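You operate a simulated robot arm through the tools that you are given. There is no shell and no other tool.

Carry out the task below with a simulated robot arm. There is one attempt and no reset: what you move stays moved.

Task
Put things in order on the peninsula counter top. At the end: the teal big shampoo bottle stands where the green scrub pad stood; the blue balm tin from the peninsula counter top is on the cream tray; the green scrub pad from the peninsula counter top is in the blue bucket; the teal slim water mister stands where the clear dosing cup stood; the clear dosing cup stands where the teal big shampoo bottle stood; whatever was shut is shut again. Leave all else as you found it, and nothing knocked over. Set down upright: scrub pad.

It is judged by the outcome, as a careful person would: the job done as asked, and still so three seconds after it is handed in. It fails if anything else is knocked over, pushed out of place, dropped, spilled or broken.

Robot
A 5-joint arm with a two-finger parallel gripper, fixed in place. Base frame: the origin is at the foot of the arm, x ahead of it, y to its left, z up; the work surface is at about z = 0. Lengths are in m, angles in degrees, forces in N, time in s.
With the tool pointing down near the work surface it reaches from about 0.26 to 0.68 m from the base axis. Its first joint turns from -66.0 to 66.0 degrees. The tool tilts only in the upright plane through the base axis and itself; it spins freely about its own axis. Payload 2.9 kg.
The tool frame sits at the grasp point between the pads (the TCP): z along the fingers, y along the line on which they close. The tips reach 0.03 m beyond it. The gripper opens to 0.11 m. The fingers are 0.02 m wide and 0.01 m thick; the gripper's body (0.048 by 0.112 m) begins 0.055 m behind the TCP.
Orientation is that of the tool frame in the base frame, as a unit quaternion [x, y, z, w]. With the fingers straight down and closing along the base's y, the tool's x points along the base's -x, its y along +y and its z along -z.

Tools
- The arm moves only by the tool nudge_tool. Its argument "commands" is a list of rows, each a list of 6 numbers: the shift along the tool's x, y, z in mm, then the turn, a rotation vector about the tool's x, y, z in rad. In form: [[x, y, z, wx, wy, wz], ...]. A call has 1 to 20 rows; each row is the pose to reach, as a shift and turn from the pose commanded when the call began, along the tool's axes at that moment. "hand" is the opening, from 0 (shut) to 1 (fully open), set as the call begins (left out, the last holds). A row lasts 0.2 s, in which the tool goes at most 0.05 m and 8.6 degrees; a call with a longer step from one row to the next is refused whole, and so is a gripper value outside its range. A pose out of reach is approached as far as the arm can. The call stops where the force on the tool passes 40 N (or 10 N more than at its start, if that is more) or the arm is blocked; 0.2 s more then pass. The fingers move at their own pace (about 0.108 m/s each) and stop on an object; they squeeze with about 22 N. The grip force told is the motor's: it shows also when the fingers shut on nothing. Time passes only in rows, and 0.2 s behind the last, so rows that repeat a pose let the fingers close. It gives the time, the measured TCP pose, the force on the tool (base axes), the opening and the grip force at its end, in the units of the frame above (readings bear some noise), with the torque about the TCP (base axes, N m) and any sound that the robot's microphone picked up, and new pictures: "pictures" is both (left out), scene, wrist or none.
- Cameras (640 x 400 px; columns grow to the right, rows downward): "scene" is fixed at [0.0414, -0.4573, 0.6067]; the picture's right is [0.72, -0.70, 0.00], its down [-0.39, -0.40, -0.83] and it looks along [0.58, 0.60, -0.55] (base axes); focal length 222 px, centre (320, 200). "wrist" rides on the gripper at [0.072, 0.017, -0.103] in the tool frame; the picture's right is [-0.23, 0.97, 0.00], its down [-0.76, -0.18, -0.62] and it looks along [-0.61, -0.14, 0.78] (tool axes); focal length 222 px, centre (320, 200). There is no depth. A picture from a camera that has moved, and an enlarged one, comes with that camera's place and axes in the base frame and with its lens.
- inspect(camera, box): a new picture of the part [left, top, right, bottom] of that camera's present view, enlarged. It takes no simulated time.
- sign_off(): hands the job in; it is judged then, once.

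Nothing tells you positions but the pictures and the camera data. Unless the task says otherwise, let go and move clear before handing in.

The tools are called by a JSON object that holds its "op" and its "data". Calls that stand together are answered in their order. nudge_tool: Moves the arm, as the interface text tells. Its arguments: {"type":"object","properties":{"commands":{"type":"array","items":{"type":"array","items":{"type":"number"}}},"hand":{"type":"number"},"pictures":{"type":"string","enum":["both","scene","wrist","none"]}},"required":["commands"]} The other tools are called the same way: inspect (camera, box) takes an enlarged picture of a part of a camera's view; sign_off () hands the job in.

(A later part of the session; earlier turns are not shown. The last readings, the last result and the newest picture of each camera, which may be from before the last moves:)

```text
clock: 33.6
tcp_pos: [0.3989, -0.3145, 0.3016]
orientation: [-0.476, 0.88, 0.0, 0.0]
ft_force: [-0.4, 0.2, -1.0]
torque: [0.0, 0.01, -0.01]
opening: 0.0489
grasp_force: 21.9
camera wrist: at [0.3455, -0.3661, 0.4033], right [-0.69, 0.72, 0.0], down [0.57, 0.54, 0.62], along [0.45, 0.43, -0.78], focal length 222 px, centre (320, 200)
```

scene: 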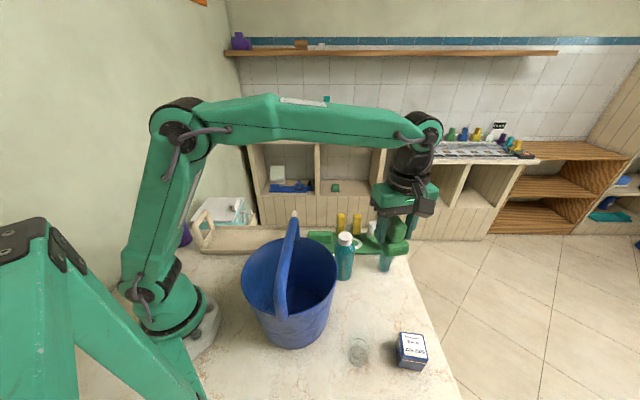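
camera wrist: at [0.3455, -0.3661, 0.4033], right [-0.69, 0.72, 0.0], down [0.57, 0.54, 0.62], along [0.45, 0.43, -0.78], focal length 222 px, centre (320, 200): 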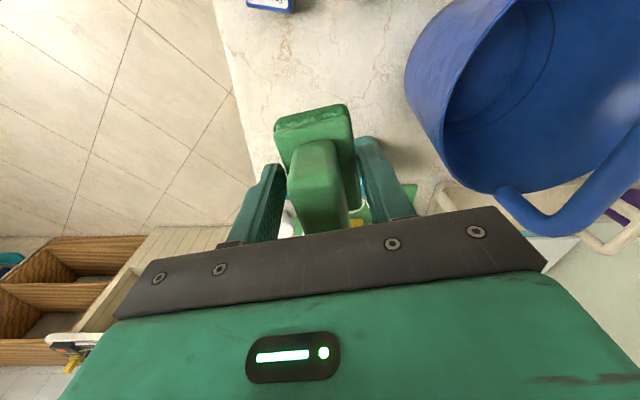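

The grip is firm. Next I'll carry the pad to the entry point above the bucket, on the outer side of its handle bar, turning so the gripper lines up with the bar.

{"op": "nudge_tool", "data": {"commands": [[-1.5, 12, 0, 0, 0, -0.1087], [-3, 24, 0, 0, 0, -0.2173], [-4.7, 36.4, -1, 0, 0, -0.326], [-6.3, 48.6, -1, 0, 0, -0.4346], [-7.9, 60.7, -2, 0, 0, -0.5433], [-9.5, 72.9, -2, 0, 0, -0.6519], [-11, 85, -3, 0, 0, -0.7606], [-12.6, 97, -3, 0, 0, -0.8692], [-14.2, 109.3, -4, 0, 0, -0.9779], [-15.8, 121.4, -4, 0, 0, -1.0865], [-17.3, 133.6, -4, 0, 0, -1.1952], [-18.9, 145.7, -4, 0, 0, -1.3038], [-18.9, 145.7, -4, 0, 0, -1.3038]]}}

```text
clock: 36.4
tcp_pos: [0.286, -0.2194, 0.306]
orientation: [0.912, -0.41, 0.0, 0.001]
ft_force: [0.3, -0.2, -0.4]
torque: [0.01, 0.01, 0.01]
opening: 0.0491
grasp_force: 22.3
camera wrist: at [0.3217, -0.2847, 0.4076], right [-0.88, -0.48, 0.0], down [-0.37, 0.69, 0.62], along [-0.3, 0.55, -0.78], focal length 222 px, centre (320, 200)
```

scene: 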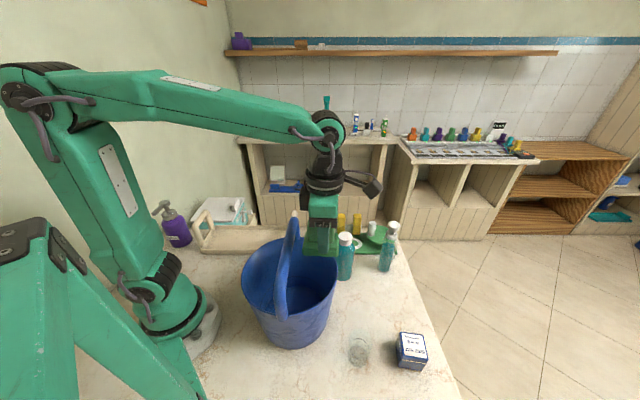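
wrist: 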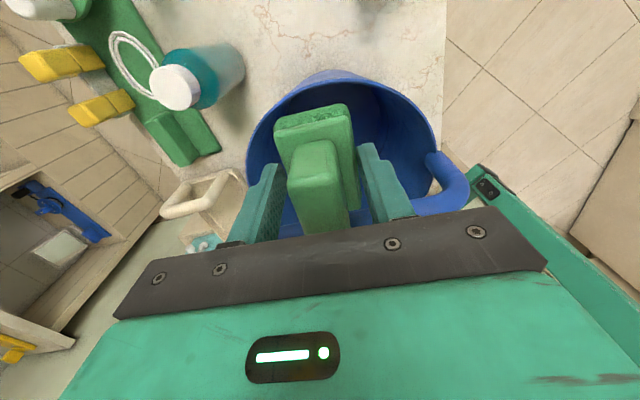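

{"op": "inspect", "data": {"camera": "scene", "box": [230, 160, 390, 290]}}

{"op": "inspect", "data": {"camera": "wrist", "box": [220, 60, 480, 250]}}

```text
3.08 times, centred on (310, 225) of scene
camera zoom: at [0.0413, -0.4573, 0.6067], right [0.72, -0.7, 0.0], down [-0.39, -0.4, -0.83], along [0.58, 0.6, -0.55], focal length 683 px, centre (351, 123)
```

zoom: 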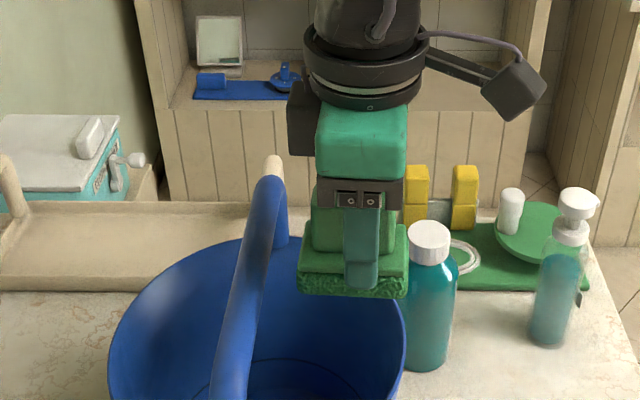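

```text
2.11 times, centred on (350, 155) of wrist
camera zoom: at [0.3217, -0.2847, 0.4076], right [-0.88, -0.48, 0.0], down [-0.37, 0.69, 0.62], along [-0.3, 0.55, -0.78], focal length 468 px, centre (257, 295)
```

zoom: 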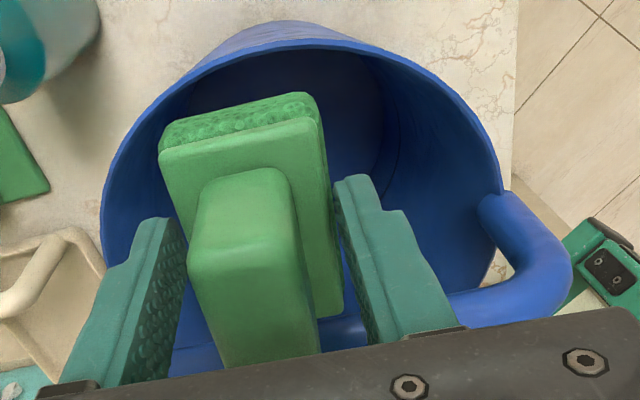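

The gripper is aligned with the bar. I'll tilt it 6° so the fingers point slightly inward, and lower the pad past the bar and rim in stages.

{"op": "nudge_tool", "data": {"commands": [[-3, 0.5, 0, -0.009, -0.052, -0.01], [-6, 1, 0, -0.0178, -0.1032, -0.021], [-6, 1, 15, -0.0178, -0.1032, -0.021], [-6, 1, 30, -0.0178, -0.1032, -0.021], [-6, 1, 45, -0.0178, -0.1032, -0.021], [-6, 1, 60, -0.0178, -0.1032, -0.021], [-6, 1, 75, -0.0178, -0.1032, -0.021], [-6, 1, 85, -0.0178, -0.1032, -0.021]]}}

{"op": "inspect", "data": {"camera": "scene", "box": [230, 160, 390, 290]}}

```text
clock: 38.2
tcp_pos: [0.2797, -0.2157, 0.2195]
orientation: [0.915, -0.4, -0.051, -0.013]
ft_force: [0.4, -0.6, -0.8]
torque: [0.01, 0.0, -0.01]
opening: 0.0492
grasp_force: 22.3
camera wrist: at [0.3263, -0.2871, 0.3141], right [-0.87, -0.5, 0.04], down [-0.33, 0.64, 0.7], along [-0.37, 0.59, -0.72], focal length 222 px, centre (320, 200)
```

scene: 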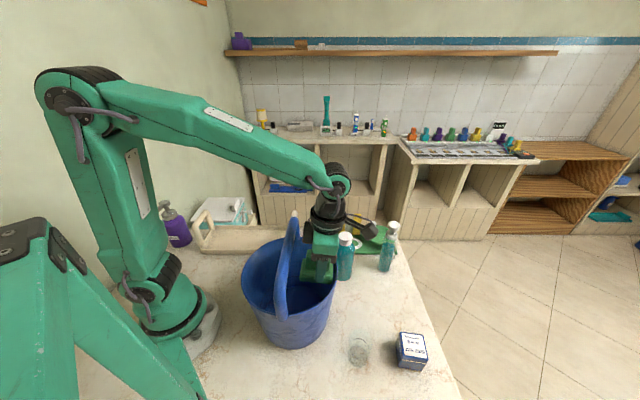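
wrist: 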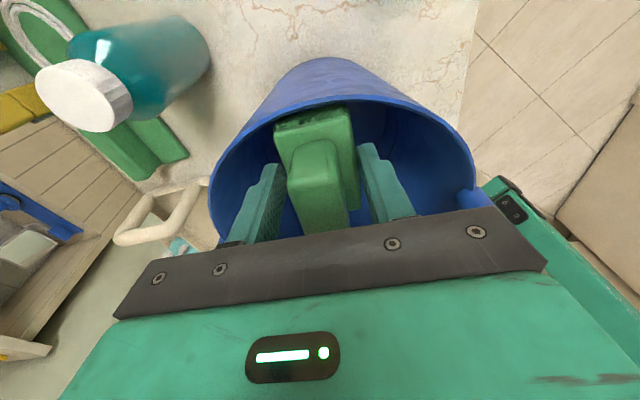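

```text
3.08 times, centred on (310, 225) of scene
camera zoom: at [0.0414, -0.4573, 0.6067], right [0.72, -0.7, 0.0], down [-0.39, -0.4, -0.83], along [0.58, 0.6, -0.55], focal length 683 px, centre (351, 123)
```

zoom: 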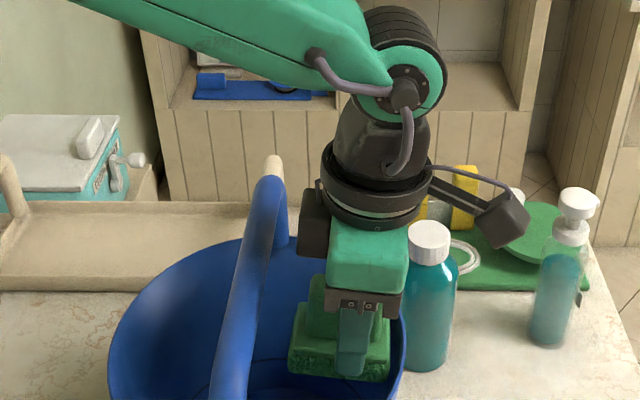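

{"op": "inspect", "data": {"camera": "scene", "box": [275, 195, 355, 255]}}

```text
6.67 times, centred on (315, 225) of scene
camera zoom: at [0.0414, -0.4573, 0.6067], right [0.72, -0.7, 0.0], down [-0.39, -0.4, -0.83], along [0.58, 0.6, -0.55], focal length 1480 px, centre (353, 33)
```

zoom: 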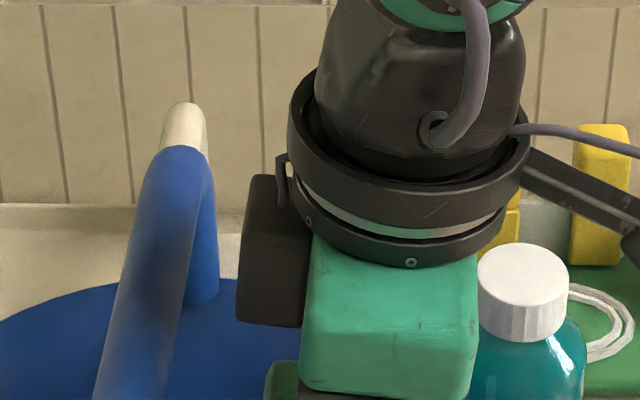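

The black housing beside the body clears the bar by several millimetres at this offset. I'll go inward a little and further down, watching the force.

{"op": "nudge_tool", "data": {"commands": [[-6.9, 1.2, 10.8, 0, 0, 0], [-13.3, 2.4, 26.6, 0, 0, 0], [-12.5, 2.2, 34, 0, 0, 0], [-11.75, 2.1, 41.5, 0, 0, 0], [-11, 2, 49, 0, 0, 0]]}}

{"op": "inspect", "data": {"camera": "scene", "box": [265, 200, 365, 275]}}

```text
clock: 39.4
tcp_pos: [0.269, -0.2059, 0.1728]
orientation: [0.915, -0.4, -0.05, -0.013]
ft_force: [0.6, -0.4, -0.9]
torque: [0.01, 0.03, -0.02]
opening: 0.049
grasp_force: 21.6
camera wrist: at [0.3138, -0.2766, 0.2664], right [-0.87, -0.5, 0.04], down [-0.33, 0.64, 0.69], along [-0.37, 0.59, -0.72], focal length 222 px, centre (320, 200)
```

scene: 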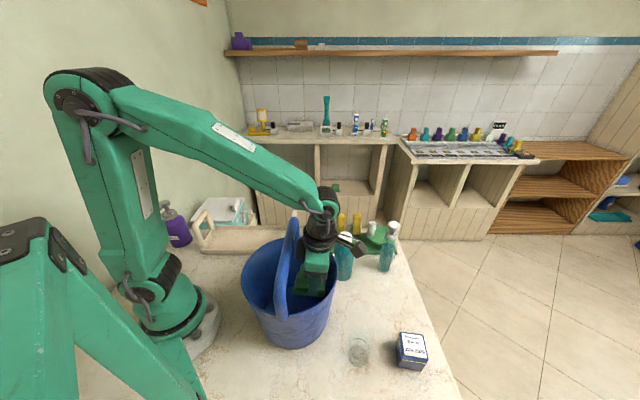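
wrist: 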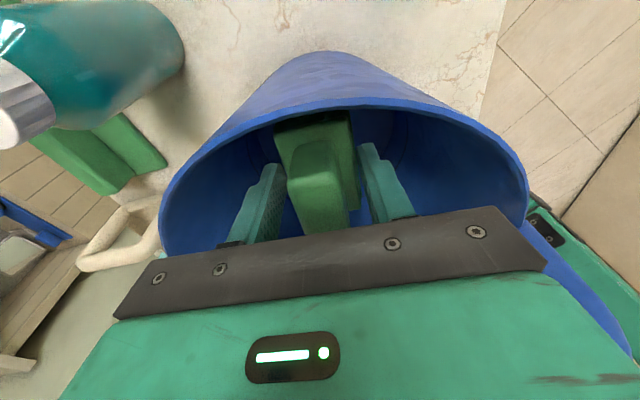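

```text
5.33 times, centred on (315, 238) of scene
camera zoom: at [0.0414, -0.4573, 0.6067], right [0.72, -0.7, 0.0], down [-0.39, -0.4, -0.83], along [0.58, 0.6, -0.55], focal length 1184 px, centre (347, 0)
```

zoom: 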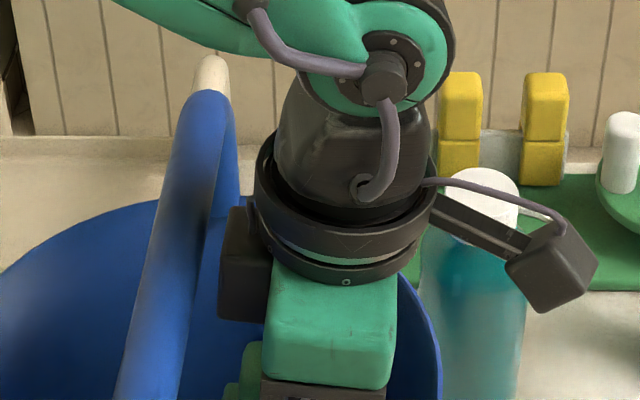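

{"op": "nudge_tool", "data": {"commands": [[0.8, -0.1, 8, 0, 0, 0], [1.6, -0.3, 16, 0, 0, 0], [2.5, -0.4, 24, 0, 0, 0], [3.3, -0.5, 32, 0, 0, 0], [4.1, -0.7, 40, 0, 0, 0], [4.8, -0.8, 46, 0, 0, 0]]}}

{"op": "inspect", "data": {"camera": "scene", "box": [265, 210, 365, 285]}}

{"op": "inspect", "data": {"camera": "wrist", "box": [120, 50, 600, 330]}}

```text
clock: 40.6
tcp_pos: [0.2726, -0.2094, 0.1373]
orientation: [0.916, -0.399, -0.039, -0.009]
ft_force: [-0.1, 0.7, 6.8]
torque: [0.09, -0.48, 0.06]
opening: 0.0491
grasp_force: 21.9
stopped in row 6: the force on the tool passed its limit at 49 N (the readings are from after the stop); the commanded pose is now the measured one
camera wrist: at [0.3173, -0.279, 0.2337], right [-0.87, -0.5, 0.03], down [-0.35, 0.65, 0.68], along [-0.36, 0.58, -0.73], focal length 222 px, centre (320, 200)
```

scene: 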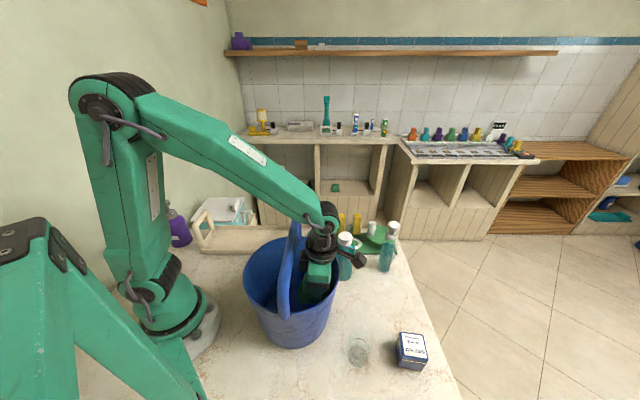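
wrist: 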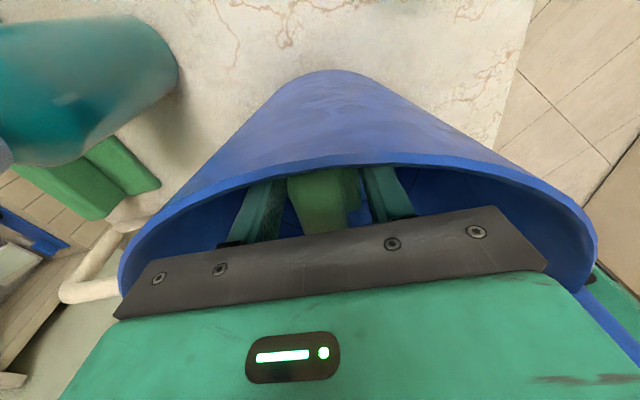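

```text
5.33 times, centred on (315, 248) of scene
camera zoom: at [0.0413, -0.4573, 0.6067], right [0.72, -0.7, 0.0], down [-0.39, -0.4, -0.83], along [0.58, 0.6, -0.55], focal length 1184 px, centre (347, -53)
```

zoom: 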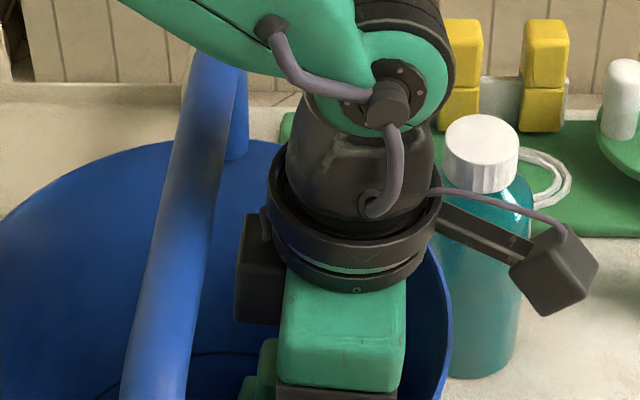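

```text
1.33 times, centred on (360, 190) of wrist
camera zoom: at [0.3173, -0.279, 0.2337], right [-0.87, -0.5, 0.03], down [-0.35, 0.65, 0.68], along [-0.36, 0.58, -0.73], focal length 296 px, centre (267, 213)
```

zoom: 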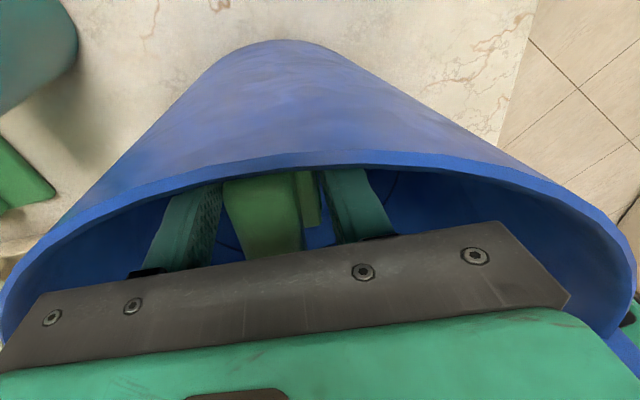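

The body's far corner touched the rim. I'll back up 15 mm and check that the bucket hasn't shifted.

{"op": "nudge_tool", "data": {"commands": [[-0.4, 0, -5, 0, 0, 0], [-0.8, 0, -10, 0, 0, 0], [-1.5, 0.2, -18, 0, 0, 0]]}}

{"op": "inspect", "data": {"camera": "scene", "box": [225, 200, 353, 280]}}

{"op": "inspect", "data": {"camera": "scene", "box": [225, 270, 353, 350]}}

```text
clock: 41.5
tcp_pos: [0.2737, -0.2096, 0.1549]
orientation: [0.916, -0.4, -0.041, -0.01]
ft_force: [0.2, -1.1, -0.7]
torque: [-0.02, 0.0, 0.01]
opening: 0.0491
grasp_force: 21.9
camera wrist: at [0.3163, -0.2792, 0.2506], right [-0.87, -0.5, 0.03], down [-0.34, 0.65, 0.68], along [-0.36, 0.58, -0.73], focal length 222 px, centre (320, 200)
```

scene: 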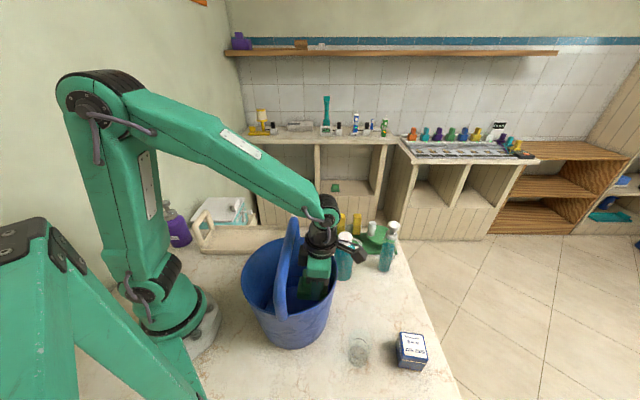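
wrist: 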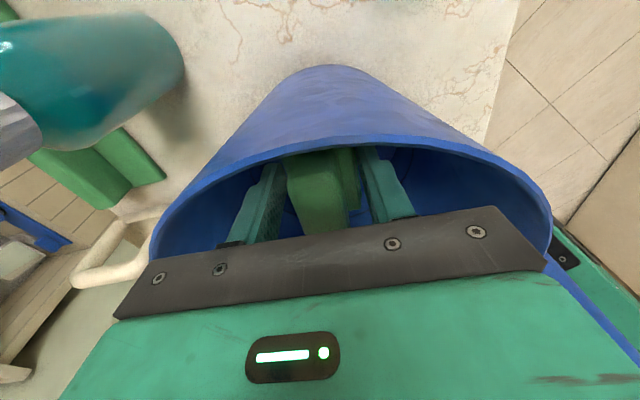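

```text
5.00 times, centred on (289, 240) of scene
camera zoom: at [0.0414, -0.4573, 0.6067], right [0.72, -0.7, 0.0], down [-0.39, -0.4, -0.83], along [0.58, 0.6, -0.55], focal length 1110 px, centre (475, 0)
```

zoom: 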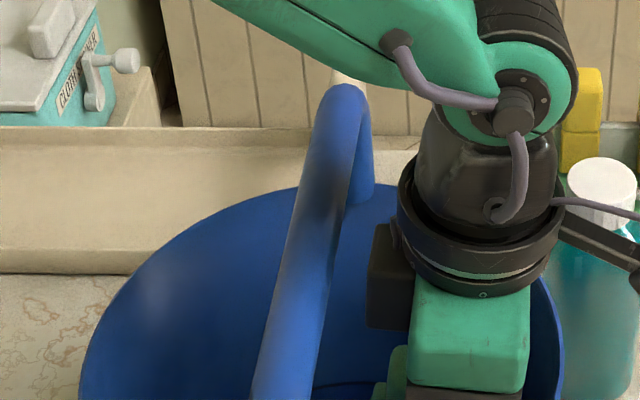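

```text
5.00 times, centred on (289, 310) of scene
camera zoom: at [0.0414, -0.4573, 0.6067], right [0.72, -0.7, 0.0], down [-0.39, -0.4, -0.83], along [0.58, 0.6, -0.55], focal length 1110 px, centre (475, -350)
```

zoom: 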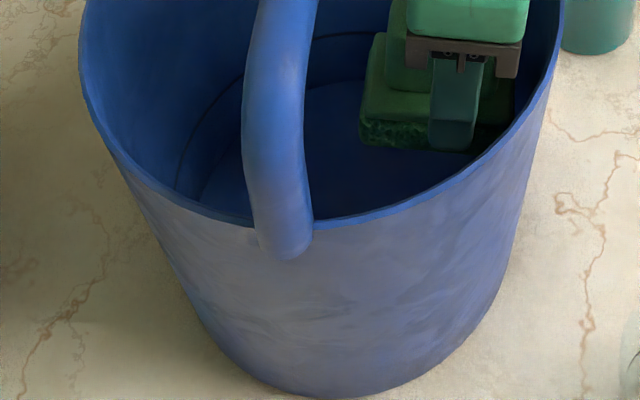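

The bucket hasn't moved. I'll shift 10 mm inward, since the housing still clears the bar, and go down again in small steps.

{"op": "nudge_tool", "data": {"commands": [[-5, 1.4, 0.5, -0.0018, -0.0107, 0], [-9.8, 2.8, 0.9, -0.0037, -0.0215, 0], [-9.3, 2.7, 6.9, -0.0037, -0.0215, 0], [-8.8, 2.6, 12.9, -0.0037, -0.0215, 0], [-8.3, 2.5, 18.9, -0.0037, -0.0215, 0]]}}

{"op": "inspect", "data": {"camera": "scene", "box": [265, 210, 365, 285]}}

{"op": "inspect", "data": {"camera": "wrist", "box": [80, 50, 620, 350]}}

```text
clock: 42.6
tcp_pos: [0.2653, -0.2052, 0.1371]
orientation: [0.915, -0.399, -0.052, -0.013]
ft_force: [0.8, 1.3, -0.6]
torque: [-0.01, -0.01, 0.02]
opening: 0.049
grasp_force: 21.6
camera wrist: at [0.3111, -0.2757, 0.2312], right [-0.87, -0.5, 0.04], down [-0.33, 0.64, 0.7], along [-0.37, 0.59, -0.72], focal length 222 px, centre (320, 200)
```

scene: 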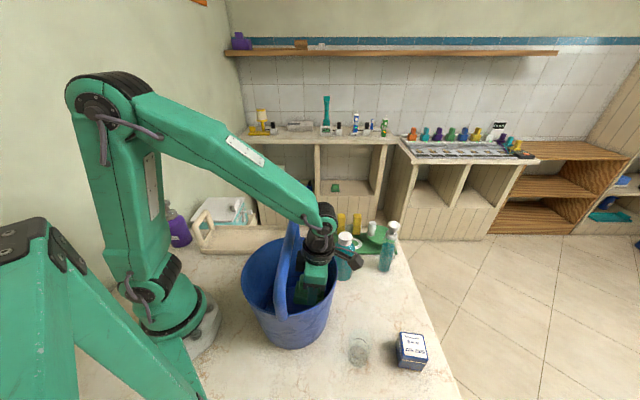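
wrist: 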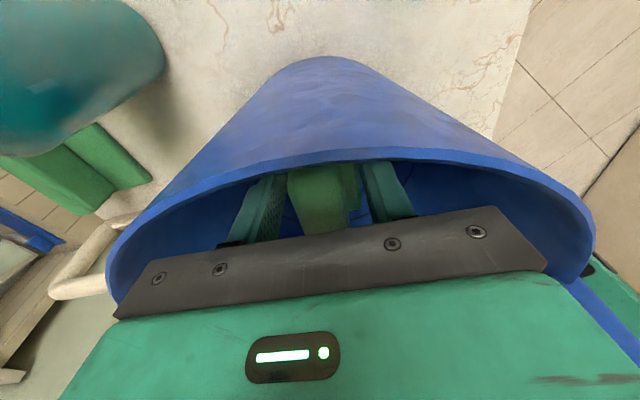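

```text
5.33 times, centred on (315, 248) of scene
camera zoom: at [0.0414, -0.4573, 0.6067], right [0.72, -0.7, 0.0], down [-0.39, -0.4, -0.83], along [0.58, 0.6, -0.55], focal length 1184 px, centre (347, -53)
```

zoom: 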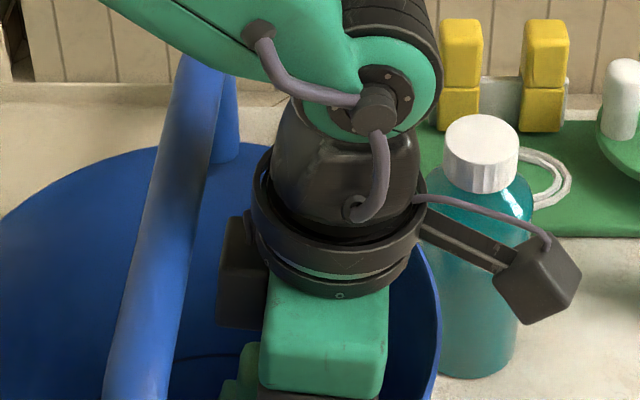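

```text
1.19 times, centred on (350, 200) of wrist
camera zoom: at [0.3111, -0.2757, 0.2312], right [-0.87, -0.5, 0.04], down [-0.33, 0.64, 0.7], along [-0.37, 0.59, -0.72], focal length 263 px, centre (284, 200)
```

zoom: 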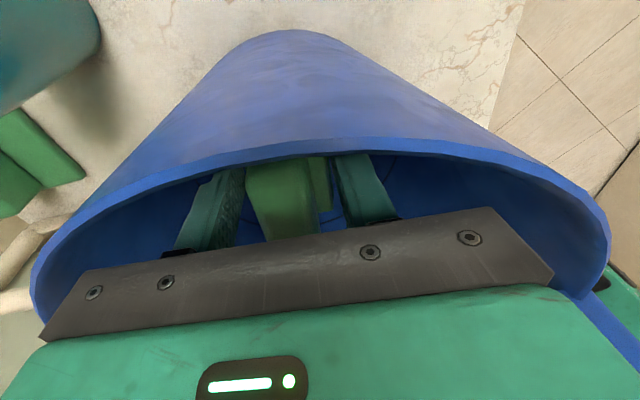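

No contact now. Continuing down, with a slight inward drift.

{"op": "nudge_tool", "data": {"commands": [[-0.5, -0.1, 5.1, 0, 0, 0], [-0.9, -0.2, 10.2, 0, 0, 0], [-1.4, -0.3, 15.2, 0, 0, 0], [-0.9, -0.35, 20.2, 0, 0, 0]]}}

{"op": "inspect", "data": {"camera": "scene", "box": [265, 210, 365, 285]}}

```text
clock: 43.6
tcp_pos: [0.2612, -0.2015, 0.1179]
orientation: [0.915, -0.399, -0.052, -0.013]
ft_force: [-0.2, -0.5, -0.7]
torque: [0.01, -0.03, 0.0]
opening: 0.0491
grasp_force: 21.8
camera wrist: at [0.307, -0.2729, 0.2109], right [-0.87, -0.5, 0.04], down [-0.33, 0.64, 0.7], along [-0.37, 0.59, -0.72], focal length 222 px, centre (320, 200)
```

scene: 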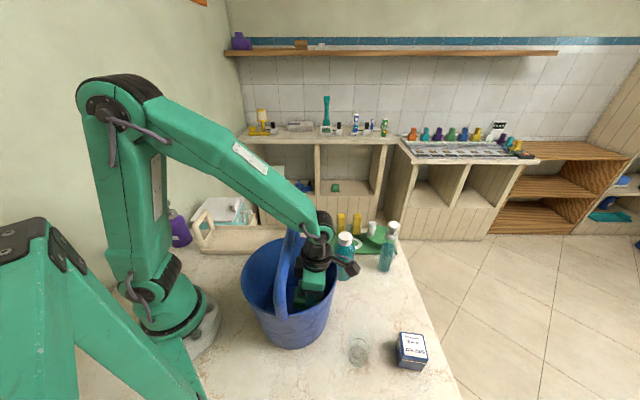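
wrist: 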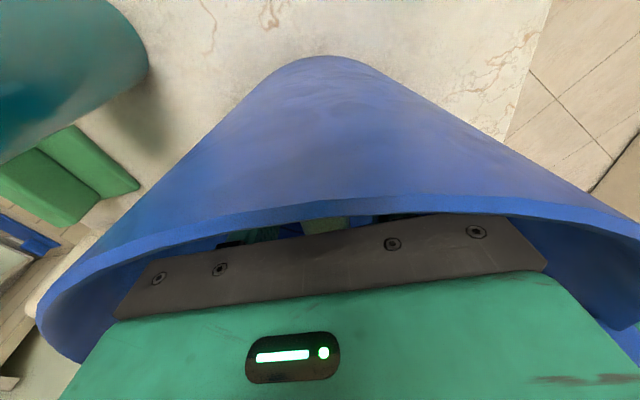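

```text
5.33 times, centred on (315, 248) of scene
camera zoom: at [0.0414, -0.4573, 0.6067], right [0.72, -0.7, 0.0], down [-0.39, -0.4, -0.83], along [0.58, 0.6, -0.55], focal length 1184 px, centre (347, -53)
```

zoom: 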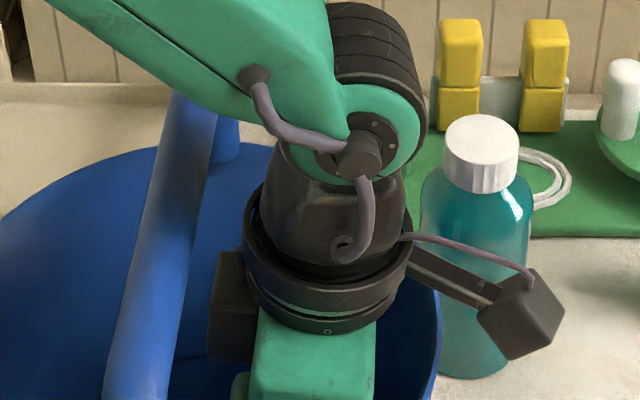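

Still clear. Going on down.

{"op": "nudge_tool", "data": {"commands": [[0.6, -0.1, 6, 0, 0, 0], [1.3, -0.2, 12, 0, 0, 0], [1.9, -0.3, 18, 0, 0, 0], [2.4, -0.4, 23, 0, 0, 0]]}}

{"op": "inspect", "data": {"camera": "scene", "box": [265, 220, 365, 295]}}

{"op": "inspect", "data": {"camera": "wrist", "box": [80, 100, 620, 400]}}

```text
clock: 44.6
tcp_pos: [0.2629, -0.2023, 0.0931]
orientation: [0.915, -0.399, -0.051, -0.014]
ft_force: [-0.9, -0.1, 0.6]
torque: [-0.12, 0.02, -0.03]
opening: 0.049
grasp_force: 22.1
camera wrist: at [0.3076, -0.2735, 0.1877], right [-0.87, -0.5, 0.04], down [-0.33, 0.64, 0.7], along [-0.37, 0.59, -0.72], focal length 222 px, centre (320, 200)
```

scene: 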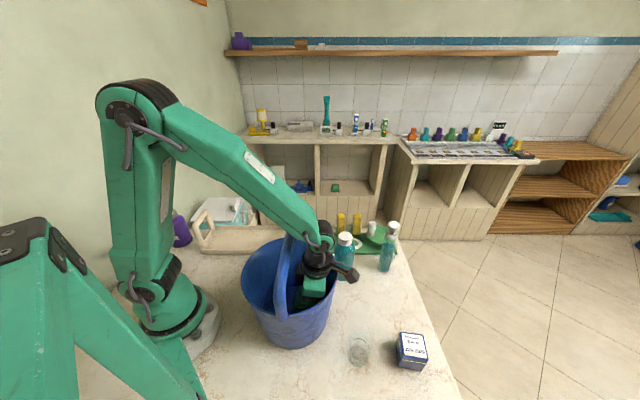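
wrist: 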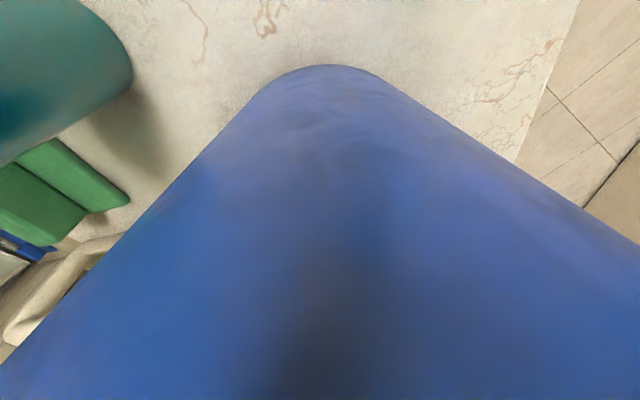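

```text
5.33 times, centred on (315, 258) of scene
camera zoom: at [0.0414, -0.4573, 0.6067], right [0.72, -0.7, 0.0], down [-0.39, -0.4, -0.83], along [0.58, 0.6, -0.55], focal length 1184 px, centre (347, -107)
```

zoom: 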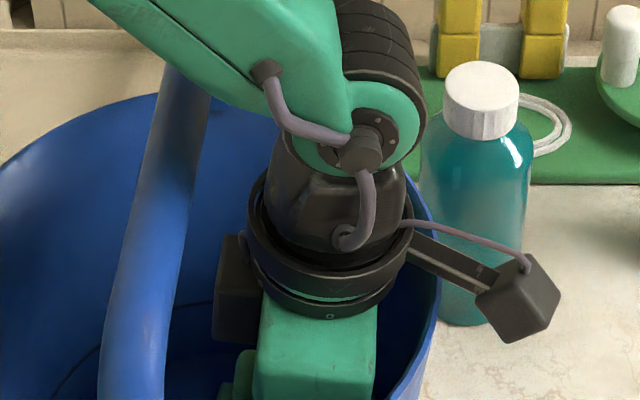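

```text
1.19 times, centred on (350, 250) of wrist
camera zoom: at [0.3076, -0.2735, 0.1877], right [-0.87, -0.5, 0.04], down [-0.33, 0.64, 0.7], along [-0.37, 0.59, -0.72], focal length 263 px, centre (284, 141)
```

zoom: 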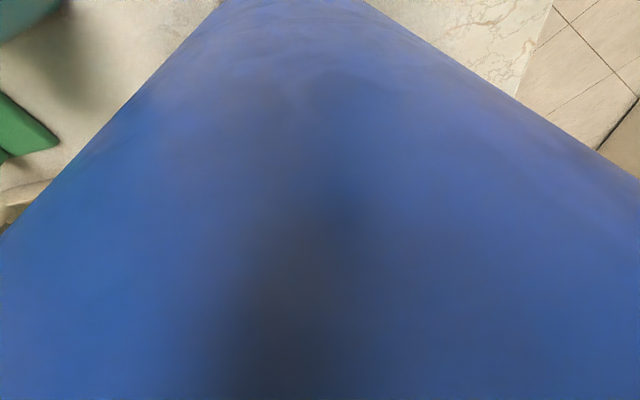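

{"op": "nudge_tool", "data": {"commands": [[0, 0, 0, 0, 0, 0]], "pictures": "none"}}

{"op": "nudge_tool", "data": {"commands": [[0.1, 0, 1.5, 0, 0, 0], [0.3, -0.1, 3, 0, 0, 0]], "pictures": "none"}}

```text
clock: 45.0
tcp_pos: [0.2615, -0.2031, 0.0933]
orientation: [0.915, -0.399, -0.052, -0.013]
ft_force: [-0.2, 0.1, -0.2]
torque: [-0.04, 0.0, -0.04]
opening: 0.0491
grasp_force: 22.1
```

```text
clock: 45.6
tcp_pos: [0.2621, -0.202, 0.0909]
orientation: [0.915, -0.4, -0.051, -0.013]
ft_force: [0.0, -0.2, -0.3]
torque: [-0.01, -0.01, 0.02]
opening: 0.0492
grasp_force: 22.7
```

{"op": "nudge_tool", "data": {"commands": [[0.1, 0, 1.5, 0, 0, 0], [0.3, -0.1, 3, 0, 0, 0]], "pictures": "none"}}

{"op": "nudge_tool", "data": {"commands": [[0.1, 0, 1.5, 0, 0, 0], [0.3, -0.1, 3, 0, 0, 0]], "pictures": "scene"}}

{"op": "inspect", "data": {"camera": "scene", "box": [265, 220, 365, 295]}}

```text
clock: 46.2
tcp_pos: [0.2621, -0.2018, 0.0868]
orientation: [0.915, -0.399, -0.051, -0.013]
ft_force: [-1.5, 0.5, 0.8]
torque: [-0.1, -0.14, 0.03]
opening: 0.0493
grasp_force: 21.7
```

```text
clock: 46.9
tcp_pos: [0.2626, -0.2011, 0.0844]
orientation: [0.915, -0.399, -0.051, -0.012]
ft_force: [-0.5, 1.3, 0.7]
torque: [-0.12, -0.03, 0.0]
opening: 0.0488
grasp_force: 22.1
```

scene: 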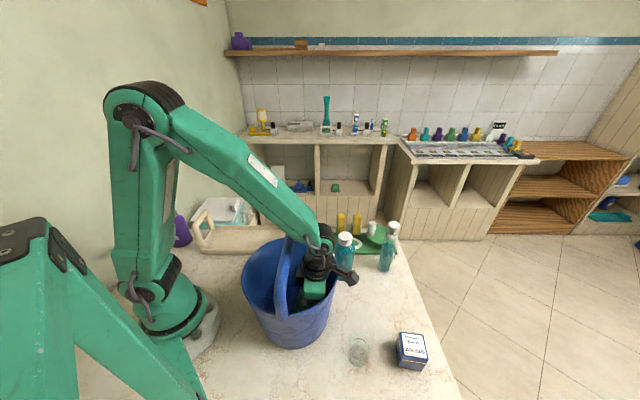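

```text
5.33 times, centred on (315, 258) of scene
camera zoom: at [0.0414, -0.4573, 0.6067], right [0.72, -0.7, 0.0], down [-0.39, -0.4, -0.83], along [0.58, 0.6, -0.55], focal length 1184 px, centre (347, -107)
```

zoom: 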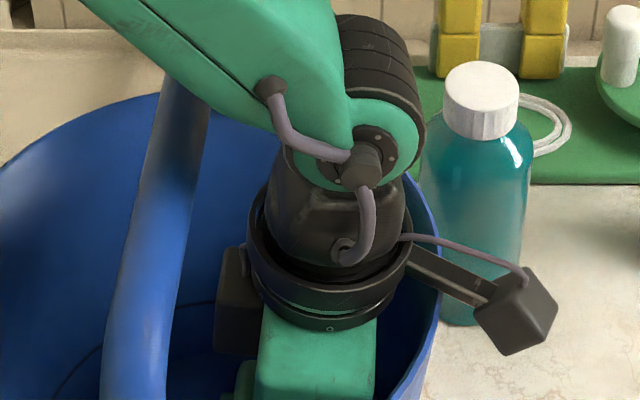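

{"op": "nudge_tool", "data": {"commands": [[0.1, 0, 1.5, 0, 0, 0], [0.3, -0.1, 3, 0, 0, 0]], "pictures": "none"}}

{"op": "nudge_tool", "data": {"commands": [[0.1, 0, 1.5, 0, 0, 0], [0.3, -0.1, 3, 0, 0, 0]], "pictures": "scene"}}

{"op": "inspect", "data": {"camera": "scene", "box": [265, 220, 365, 295]}}

```text
clock: 47.5
tcp_pos: [0.2623, -0.2014, 0.0815]
orientation: [0.915, -0.399, -0.051, -0.013]
ft_force: [-1.6, -0.7, -0.4]
torque: [0.01, -0.12, 0.03]
opening: 0.049
grasp_force: 21.9
```

```text
clock: 48.0
tcp_pos: [0.2621, -0.2018, 0.0783]
orientation: [0.915, -0.399, -0.051, -0.013]
ft_force: [-1.3, -0.2, 1.0]
torque: [0.03, -0.1, 0.0]
opening: 0.0491
grasp_force: 21.8
```

scene: 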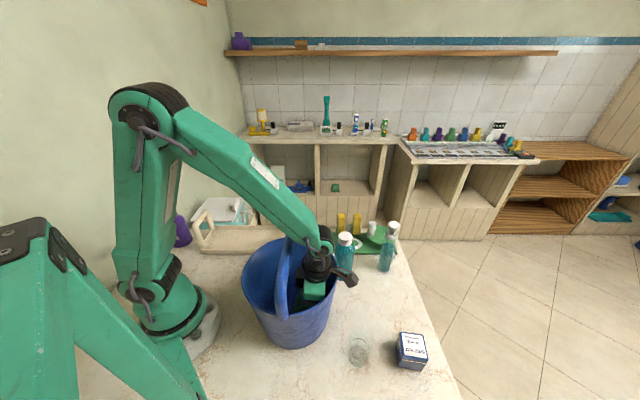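

```text
5.33 times, centred on (315, 258) of scene
camera zoom: at [0.0413, -0.4573, 0.6067], right [0.72, -0.7, 0.0], down [-0.39, -0.4, -0.83], along [0.58, 0.6, -0.55], focal length 1184 px, centre (347, -107)
```

zoom: 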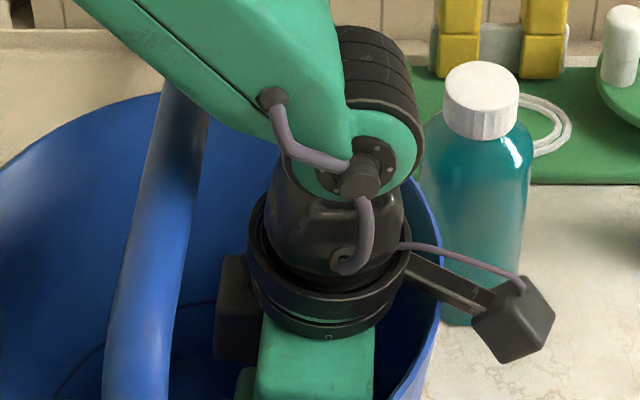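

A light sideways force suggests the body's corner is brushing the inner wall. I'll ease 3 mm inward and keep going down.

{"op": "nudge_tool", "data": {"commands": [[-1.4, 0.8, 0.2, 0, 0, 0], [-2.8, 1.5, 0.3, 0, 0, 0]], "pictures": "none"}}

{"op": "nudge_tool", "data": {"commands": [[0.1, 0, 1.5, 0, 0, 0], [0.3, -0.1, 3, 0, 0, 0]], "pictures": "none"}}

```text
clock: 48.6
tcp_pos: [0.2595, -0.1997, 0.0782]
orientation: [0.915, -0.4, -0.052, -0.013]
ft_force: [0.4, -0.4, 0.0]
torque: [0.04, -0.01, -0.01]
opening: 0.0493
grasp_force: 21.9
```

```text
clock: 49.2
tcp_pos: [0.2602, -0.2004, 0.0769]
orientation: [0.916, -0.399, -0.049, -0.011]
ft_force: [-0.4, -1.5, 15.0]
torque: [-0.66, -0.58, -0.05]
opening: 0.0493
grasp_force: 21.7
```

The camera bracket now rests on the rim, so this is as low as I can go; the pad's bottom is about 2 cm above the bucket floor. I'll back off 2 mm and open just enough that the fingers still guide the pad down.

{"op": "nudge_tool", "data": {"commands": [[-0.2, 0, -2, 0, 0, 0], [-0.3, 0, -2.5, 0, 0, 0]], "pictures": "none"}}

{"op": "nudge_tool", "data": {"commands": [[0, 0, 0, 0, 0, 0], [0, 0, 0, 0, 0, 0], [0, 0, 0, 0, 0, 0]], "hand": 0.53}}

{"op": "inspect", "data": {"camera": "scene", "box": [245, 240, 345, 315]}}

```text
clock: 49.9
tcp_pos: [0.2596, -0.2004, 0.0771]
orientation: [0.915, -0.399, -0.052, -0.013]
ft_force: [1.1, -2.4, 2.4]
torque: [0.11, 0.05, -0.07]
opening: 0.0489
grasp_force: 22.0
```

```text
clock: 50.6
tcp_pos: [0.2587, -0.2001, 0.0775]
orientation: [0.916, -0.399, -0.051, -0.013]
ft_force: [0.3, 0.2, -0.5]
torque: [-0.01, 0.05, 0.0]
opening: 0.0582
grasp_force: 0.2
camera wrist: at [0.305, -0.2709, 0.1722], right [-0.87, -0.5, 0.04], down [-0.33, 0.64, 0.7], along [-0.37, 0.59, -0.72], focal length 222 px, centre (320, 200)
```

scene: 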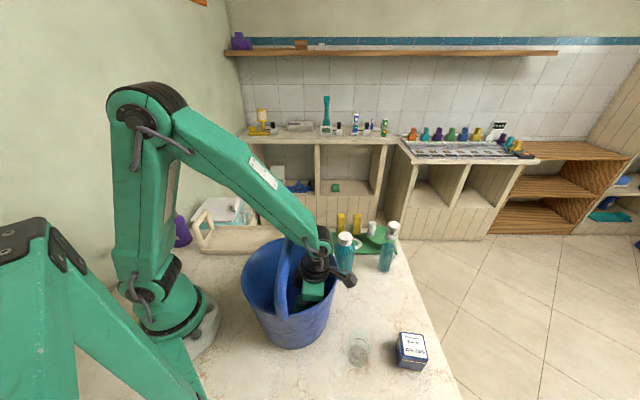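
wrist: 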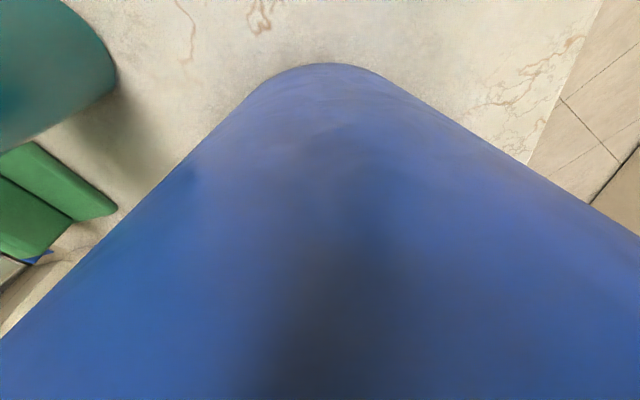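

```text
5.33 times, centred on (295, 278) of scene
camera zoom: at [0.0414, -0.4573, 0.6067], right [0.72, -0.7, 0.0], down [-0.39, -0.4, -0.83], along [0.58, 0.6, -0.55], focal length 1184 px, centre (453, -213)
```

zoom: 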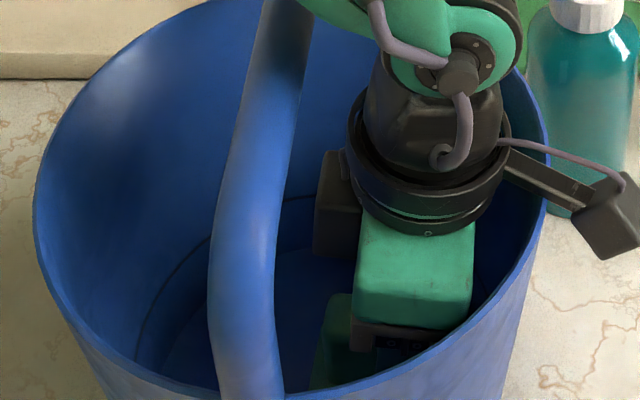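

Released. I'll open a bit more and withdraw along the same path.

{"op": "nudge_tool", "data": {"commands": [[0, 0, 0, 0, 0, 0], [-0.8, 0.1, -8, 0, 0, 0], [-1.9, 0.3, -17.9, 0, 0, 0], [-3, 0.5, -27.8, 0, 0, 0], [-1, 0.7, -38.1, 0, 0, 0], [0.9, 0.8, -48.4, 0, 0, 0], [1.9, 1, -58.5, 0, 0, 0], [2, 1.3, -75.6, 0, 0, 0], [0.9, 1.7, -95.6, 0, 0, 0], [-0.2, 2, -115.6, 0, 0, 0], [-0.9, 2.5, -140.7, 0, 0, 0]], "hand": 0.66}}

{"op": "inspect", "data": {"camera": "scene", "box": [235, 230, 345, 320]}}

{"op": "inspect", "data": {"camera": "wrist", "box": [200, 40, 500, 240]}}

```text
clock: 53.0
tcp_pos: [0.269, -0.2108, 0.2175]
orientation: [0.915, -0.4, -0.052, -0.013]
ft_force: [-0.2, -0.3, -0.4]
torque: [-0.03, 0.0, -0.03]
opening: 0.0726
grasp_force: 0.0
camera wrist: at [0.3141, -0.2818, 0.3125], right [-0.87, -0.5, 0.04], down [-0.33, 0.64, 0.7], along [-0.37, 0.59, -0.72], focal length 222 px, centre (320, 200)
```

scene: 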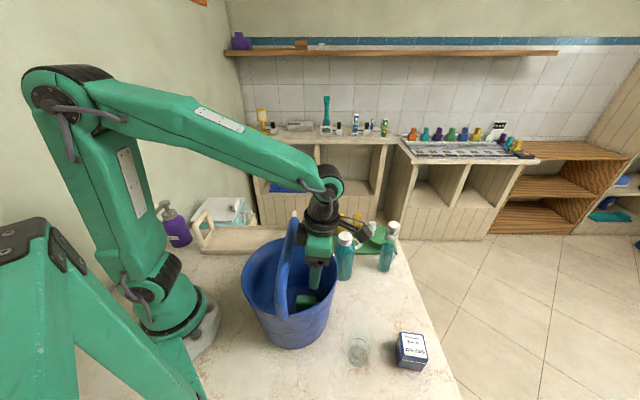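
wrist: 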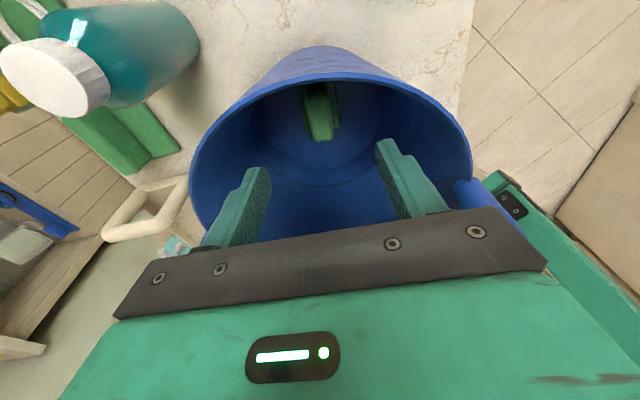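

```text
4.44 times, centred on (290, 275) of scene
camera zoom: at [0.0414, -0.4573, 0.6067], right [0.72, -0.7, 0.0], down [-0.39, -0.4, -0.83], along [0.58, 0.6, -0.55], focal length 987 px, centre (453, -133)
```

zoom: 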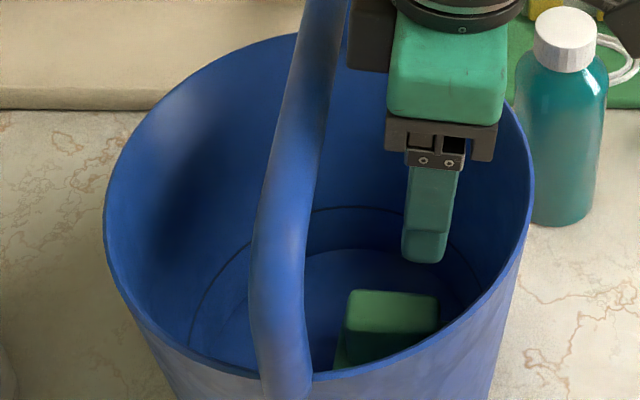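

```text
2.00 times, centred on (350, 140) of wrist
camera zoom: at [0.3141, -0.2818, 0.3125], right [-0.87, -0.5, 0.04], down [-0.33, 0.64, 0.7], along [-0.37, 0.59, -0.72], focal length 444 px, centre (260, 320)
```

zoom: 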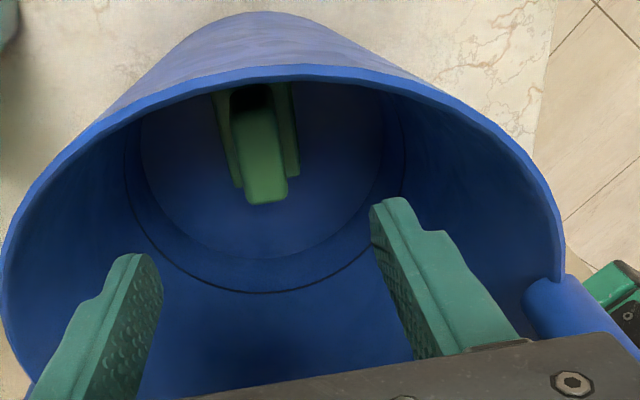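

The pad stands upright in the bucket with its block up. Next is the shampoo bottle: I'll leave the bucket, straighten the tool and look down on the bottle.

{"op": "nudge_tool", "data": {"commands": [[-3.2, 0.5, -29.8, 0, 0, 0], [-6.3, 1.1, -59.7, 0, 0, 0], [-9.5, 1.6, -89.5, 0, 0, 0], [6.1, -19, -96.1, 0.0035, 0.0206, 0], [21.7, -39.6, -102.7, 0.007, 0.0412, 0], [37.3, -60.2, -109.3, 0.0106, 0.0618, 0], [53, -80.7, -115.8, 0.0141, 0.0824, 0], [68.7, -101.3, -122.3, 0.0176, 0.103, 0], [68.7, -101.3, -122.3, 0.0176, 0.103, 0]], "hand": 1}}

{"op": "inspect", "data": {"camera": "scene", "box": [235, 220, 345, 320]}}

{"op": "inspect", "data": {"camera": "wrist", "box": [200, 0, 480, 200]}}

```text
clock: 55.0
tcp_pos: [0.3996, -0.1982, 0.3314]
orientation: [0.917, -0.399, -0.001, -0.001]
ft_force: [0.1, 0.1, 0.0]
torque: [-0.02, 0.0, -0.02]
opening: 0.11
grasp_force: 0.0
camera wrist: at [0.4378, -0.2626, 0.4335], right [-0.87, -0.5, 0.0], down [-0.39, 0.68, 0.62], along [-0.31, 0.54, -0.78], focal length 222 px, centre (320, 200)
```

scene: 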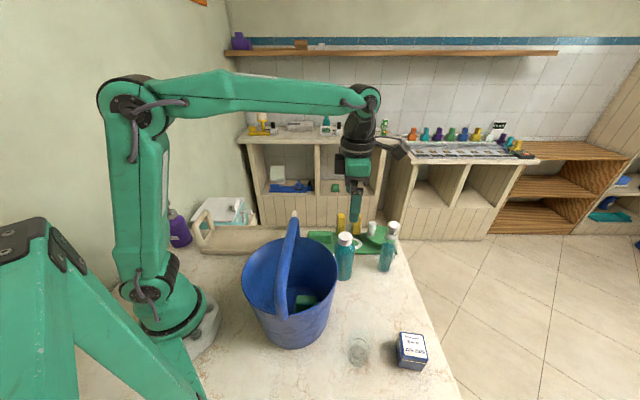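
wrist: 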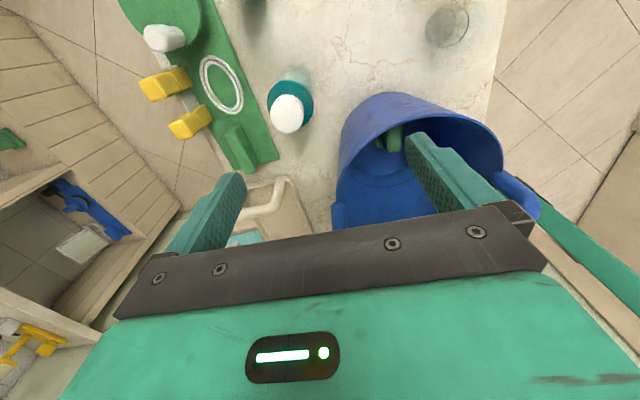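

```text
4.00 times, centred on (290, 270) of scene
camera zoom: at [0.0414, -0.4573, 0.6067], right [0.72, -0.7, 0.0], down [-0.39, -0.4, -0.83], along [0.58, 0.6, -0.55], focal length 888 px, centre (440, -80)
```

zoom: 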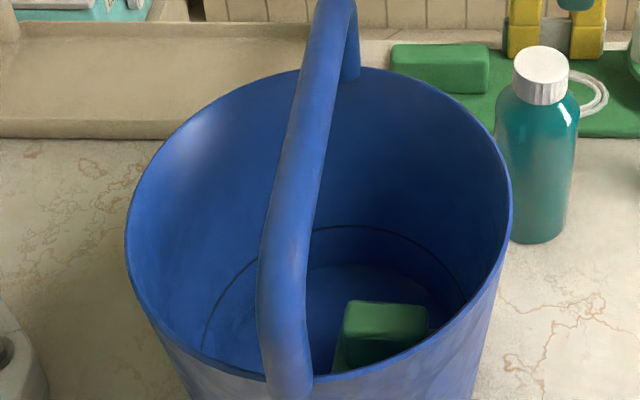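

```text
2.00 times, centred on (340, 100) of wrist
camera zoom: at [0.4378, -0.2626, 0.4335], right [-0.87, -0.5, 0.0], down [-0.39, 0.68, 0.62], along [-0.31, 0.54, -0.78], focal length 444 px, centre (280, 400)
```

zoom: 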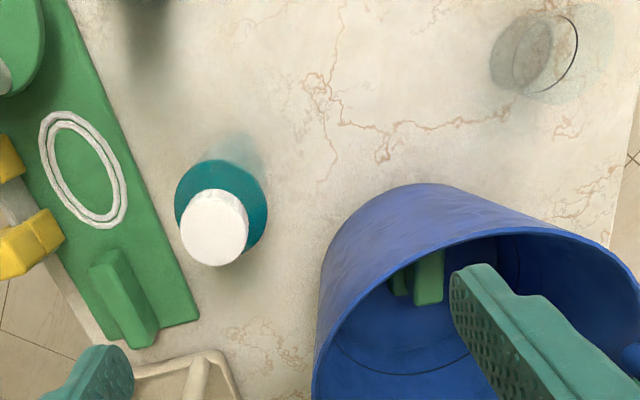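

The pad is upright. The shampoo bottle is near (0.428, -0.171), so I'll hover above its cap and refine.

{"op": "nudge_tool", "data": {"commands": [[0, -10, 15, 0, 0, 0], [0, -20, 35, 0, 0, 0], [0, -30, 55, 0, 0, 0], [-0.5, -39.3, 75, 0, 0, 0], [-0.5, -39.3, 80, 0, 0, 0]]}}

{"op": "inspect", "data": {"camera": "wrist", "box": [220, 60, 420, 240]}}

{"op": "inspect", "data": {"camera": "scene", "box": [310, 200, 410, 300]}}

```text
clock: 56.2
tcp_pos: [0.4278, -0.1725, 0.2498]
orientation: [0.917, -0.4, 0.0, -0.001]
ft_force: [0.6, -0.2, 0.1]
torque: [-0.04, 0.01, 0.02]
opening: 0.1097
grasp_force: 0.0
camera wrist: at [0.4661, -0.2367, 0.3517], right [-0.87, -0.5, 0.0], down [-0.39, 0.68, 0.62], along [-0.31, 0.54, -0.78], focal length 222 px, centre (320, 200)
```

scene: 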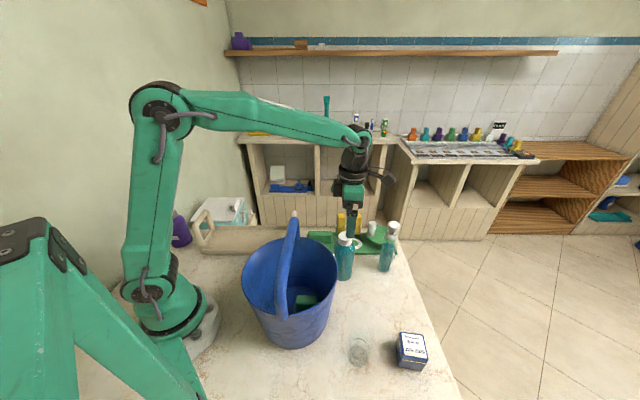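
wrist: 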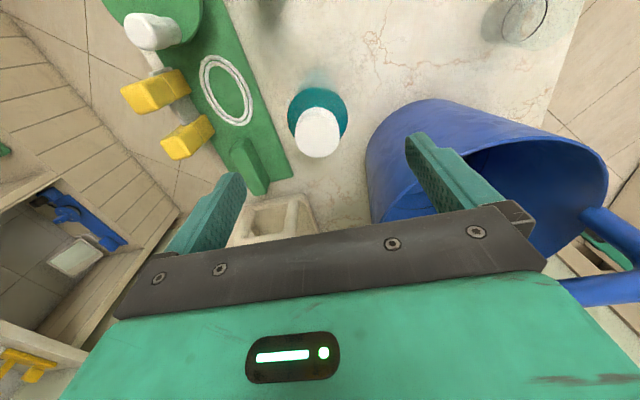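

```text
2.22 times, centred on (320, 150) of wrist
camera zoom: at [0.4661, -0.2367, 0.3517], right [-0.87, -0.5, 0.0], down [-0.39, 0.68, 0.62], along [-0.31, 0.54, -0.78], focal length 494 px, centre (320, 311)
```

zoom: 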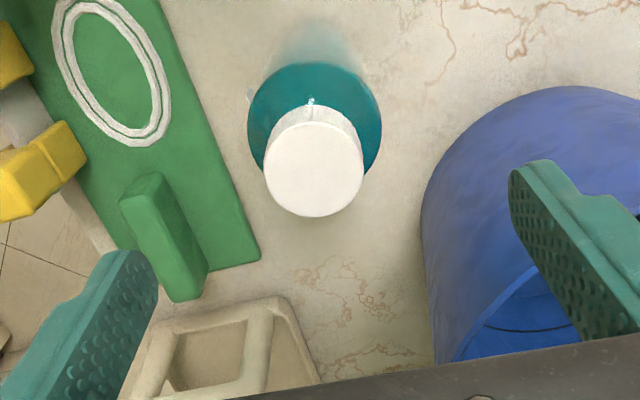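

```text
4.00 times, centred on (360, 250) of scene
camera zoom: at [0.0414, -0.4573, 0.6067], right [0.72, -0.7, 0.0], down [-0.39, -0.4, -0.83], along [0.58, 0.6, -0.55], focal length 888 px, centre (160, 0)
```

zoom: 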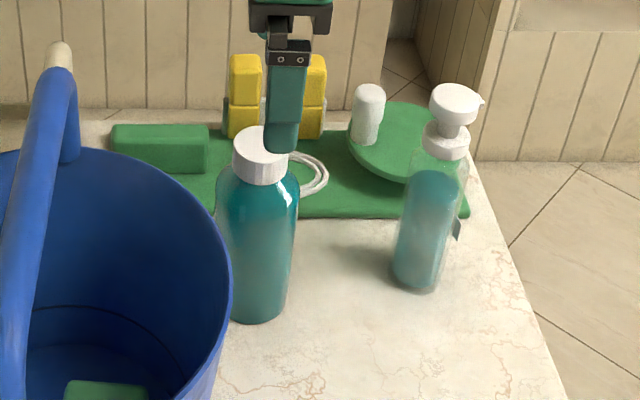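

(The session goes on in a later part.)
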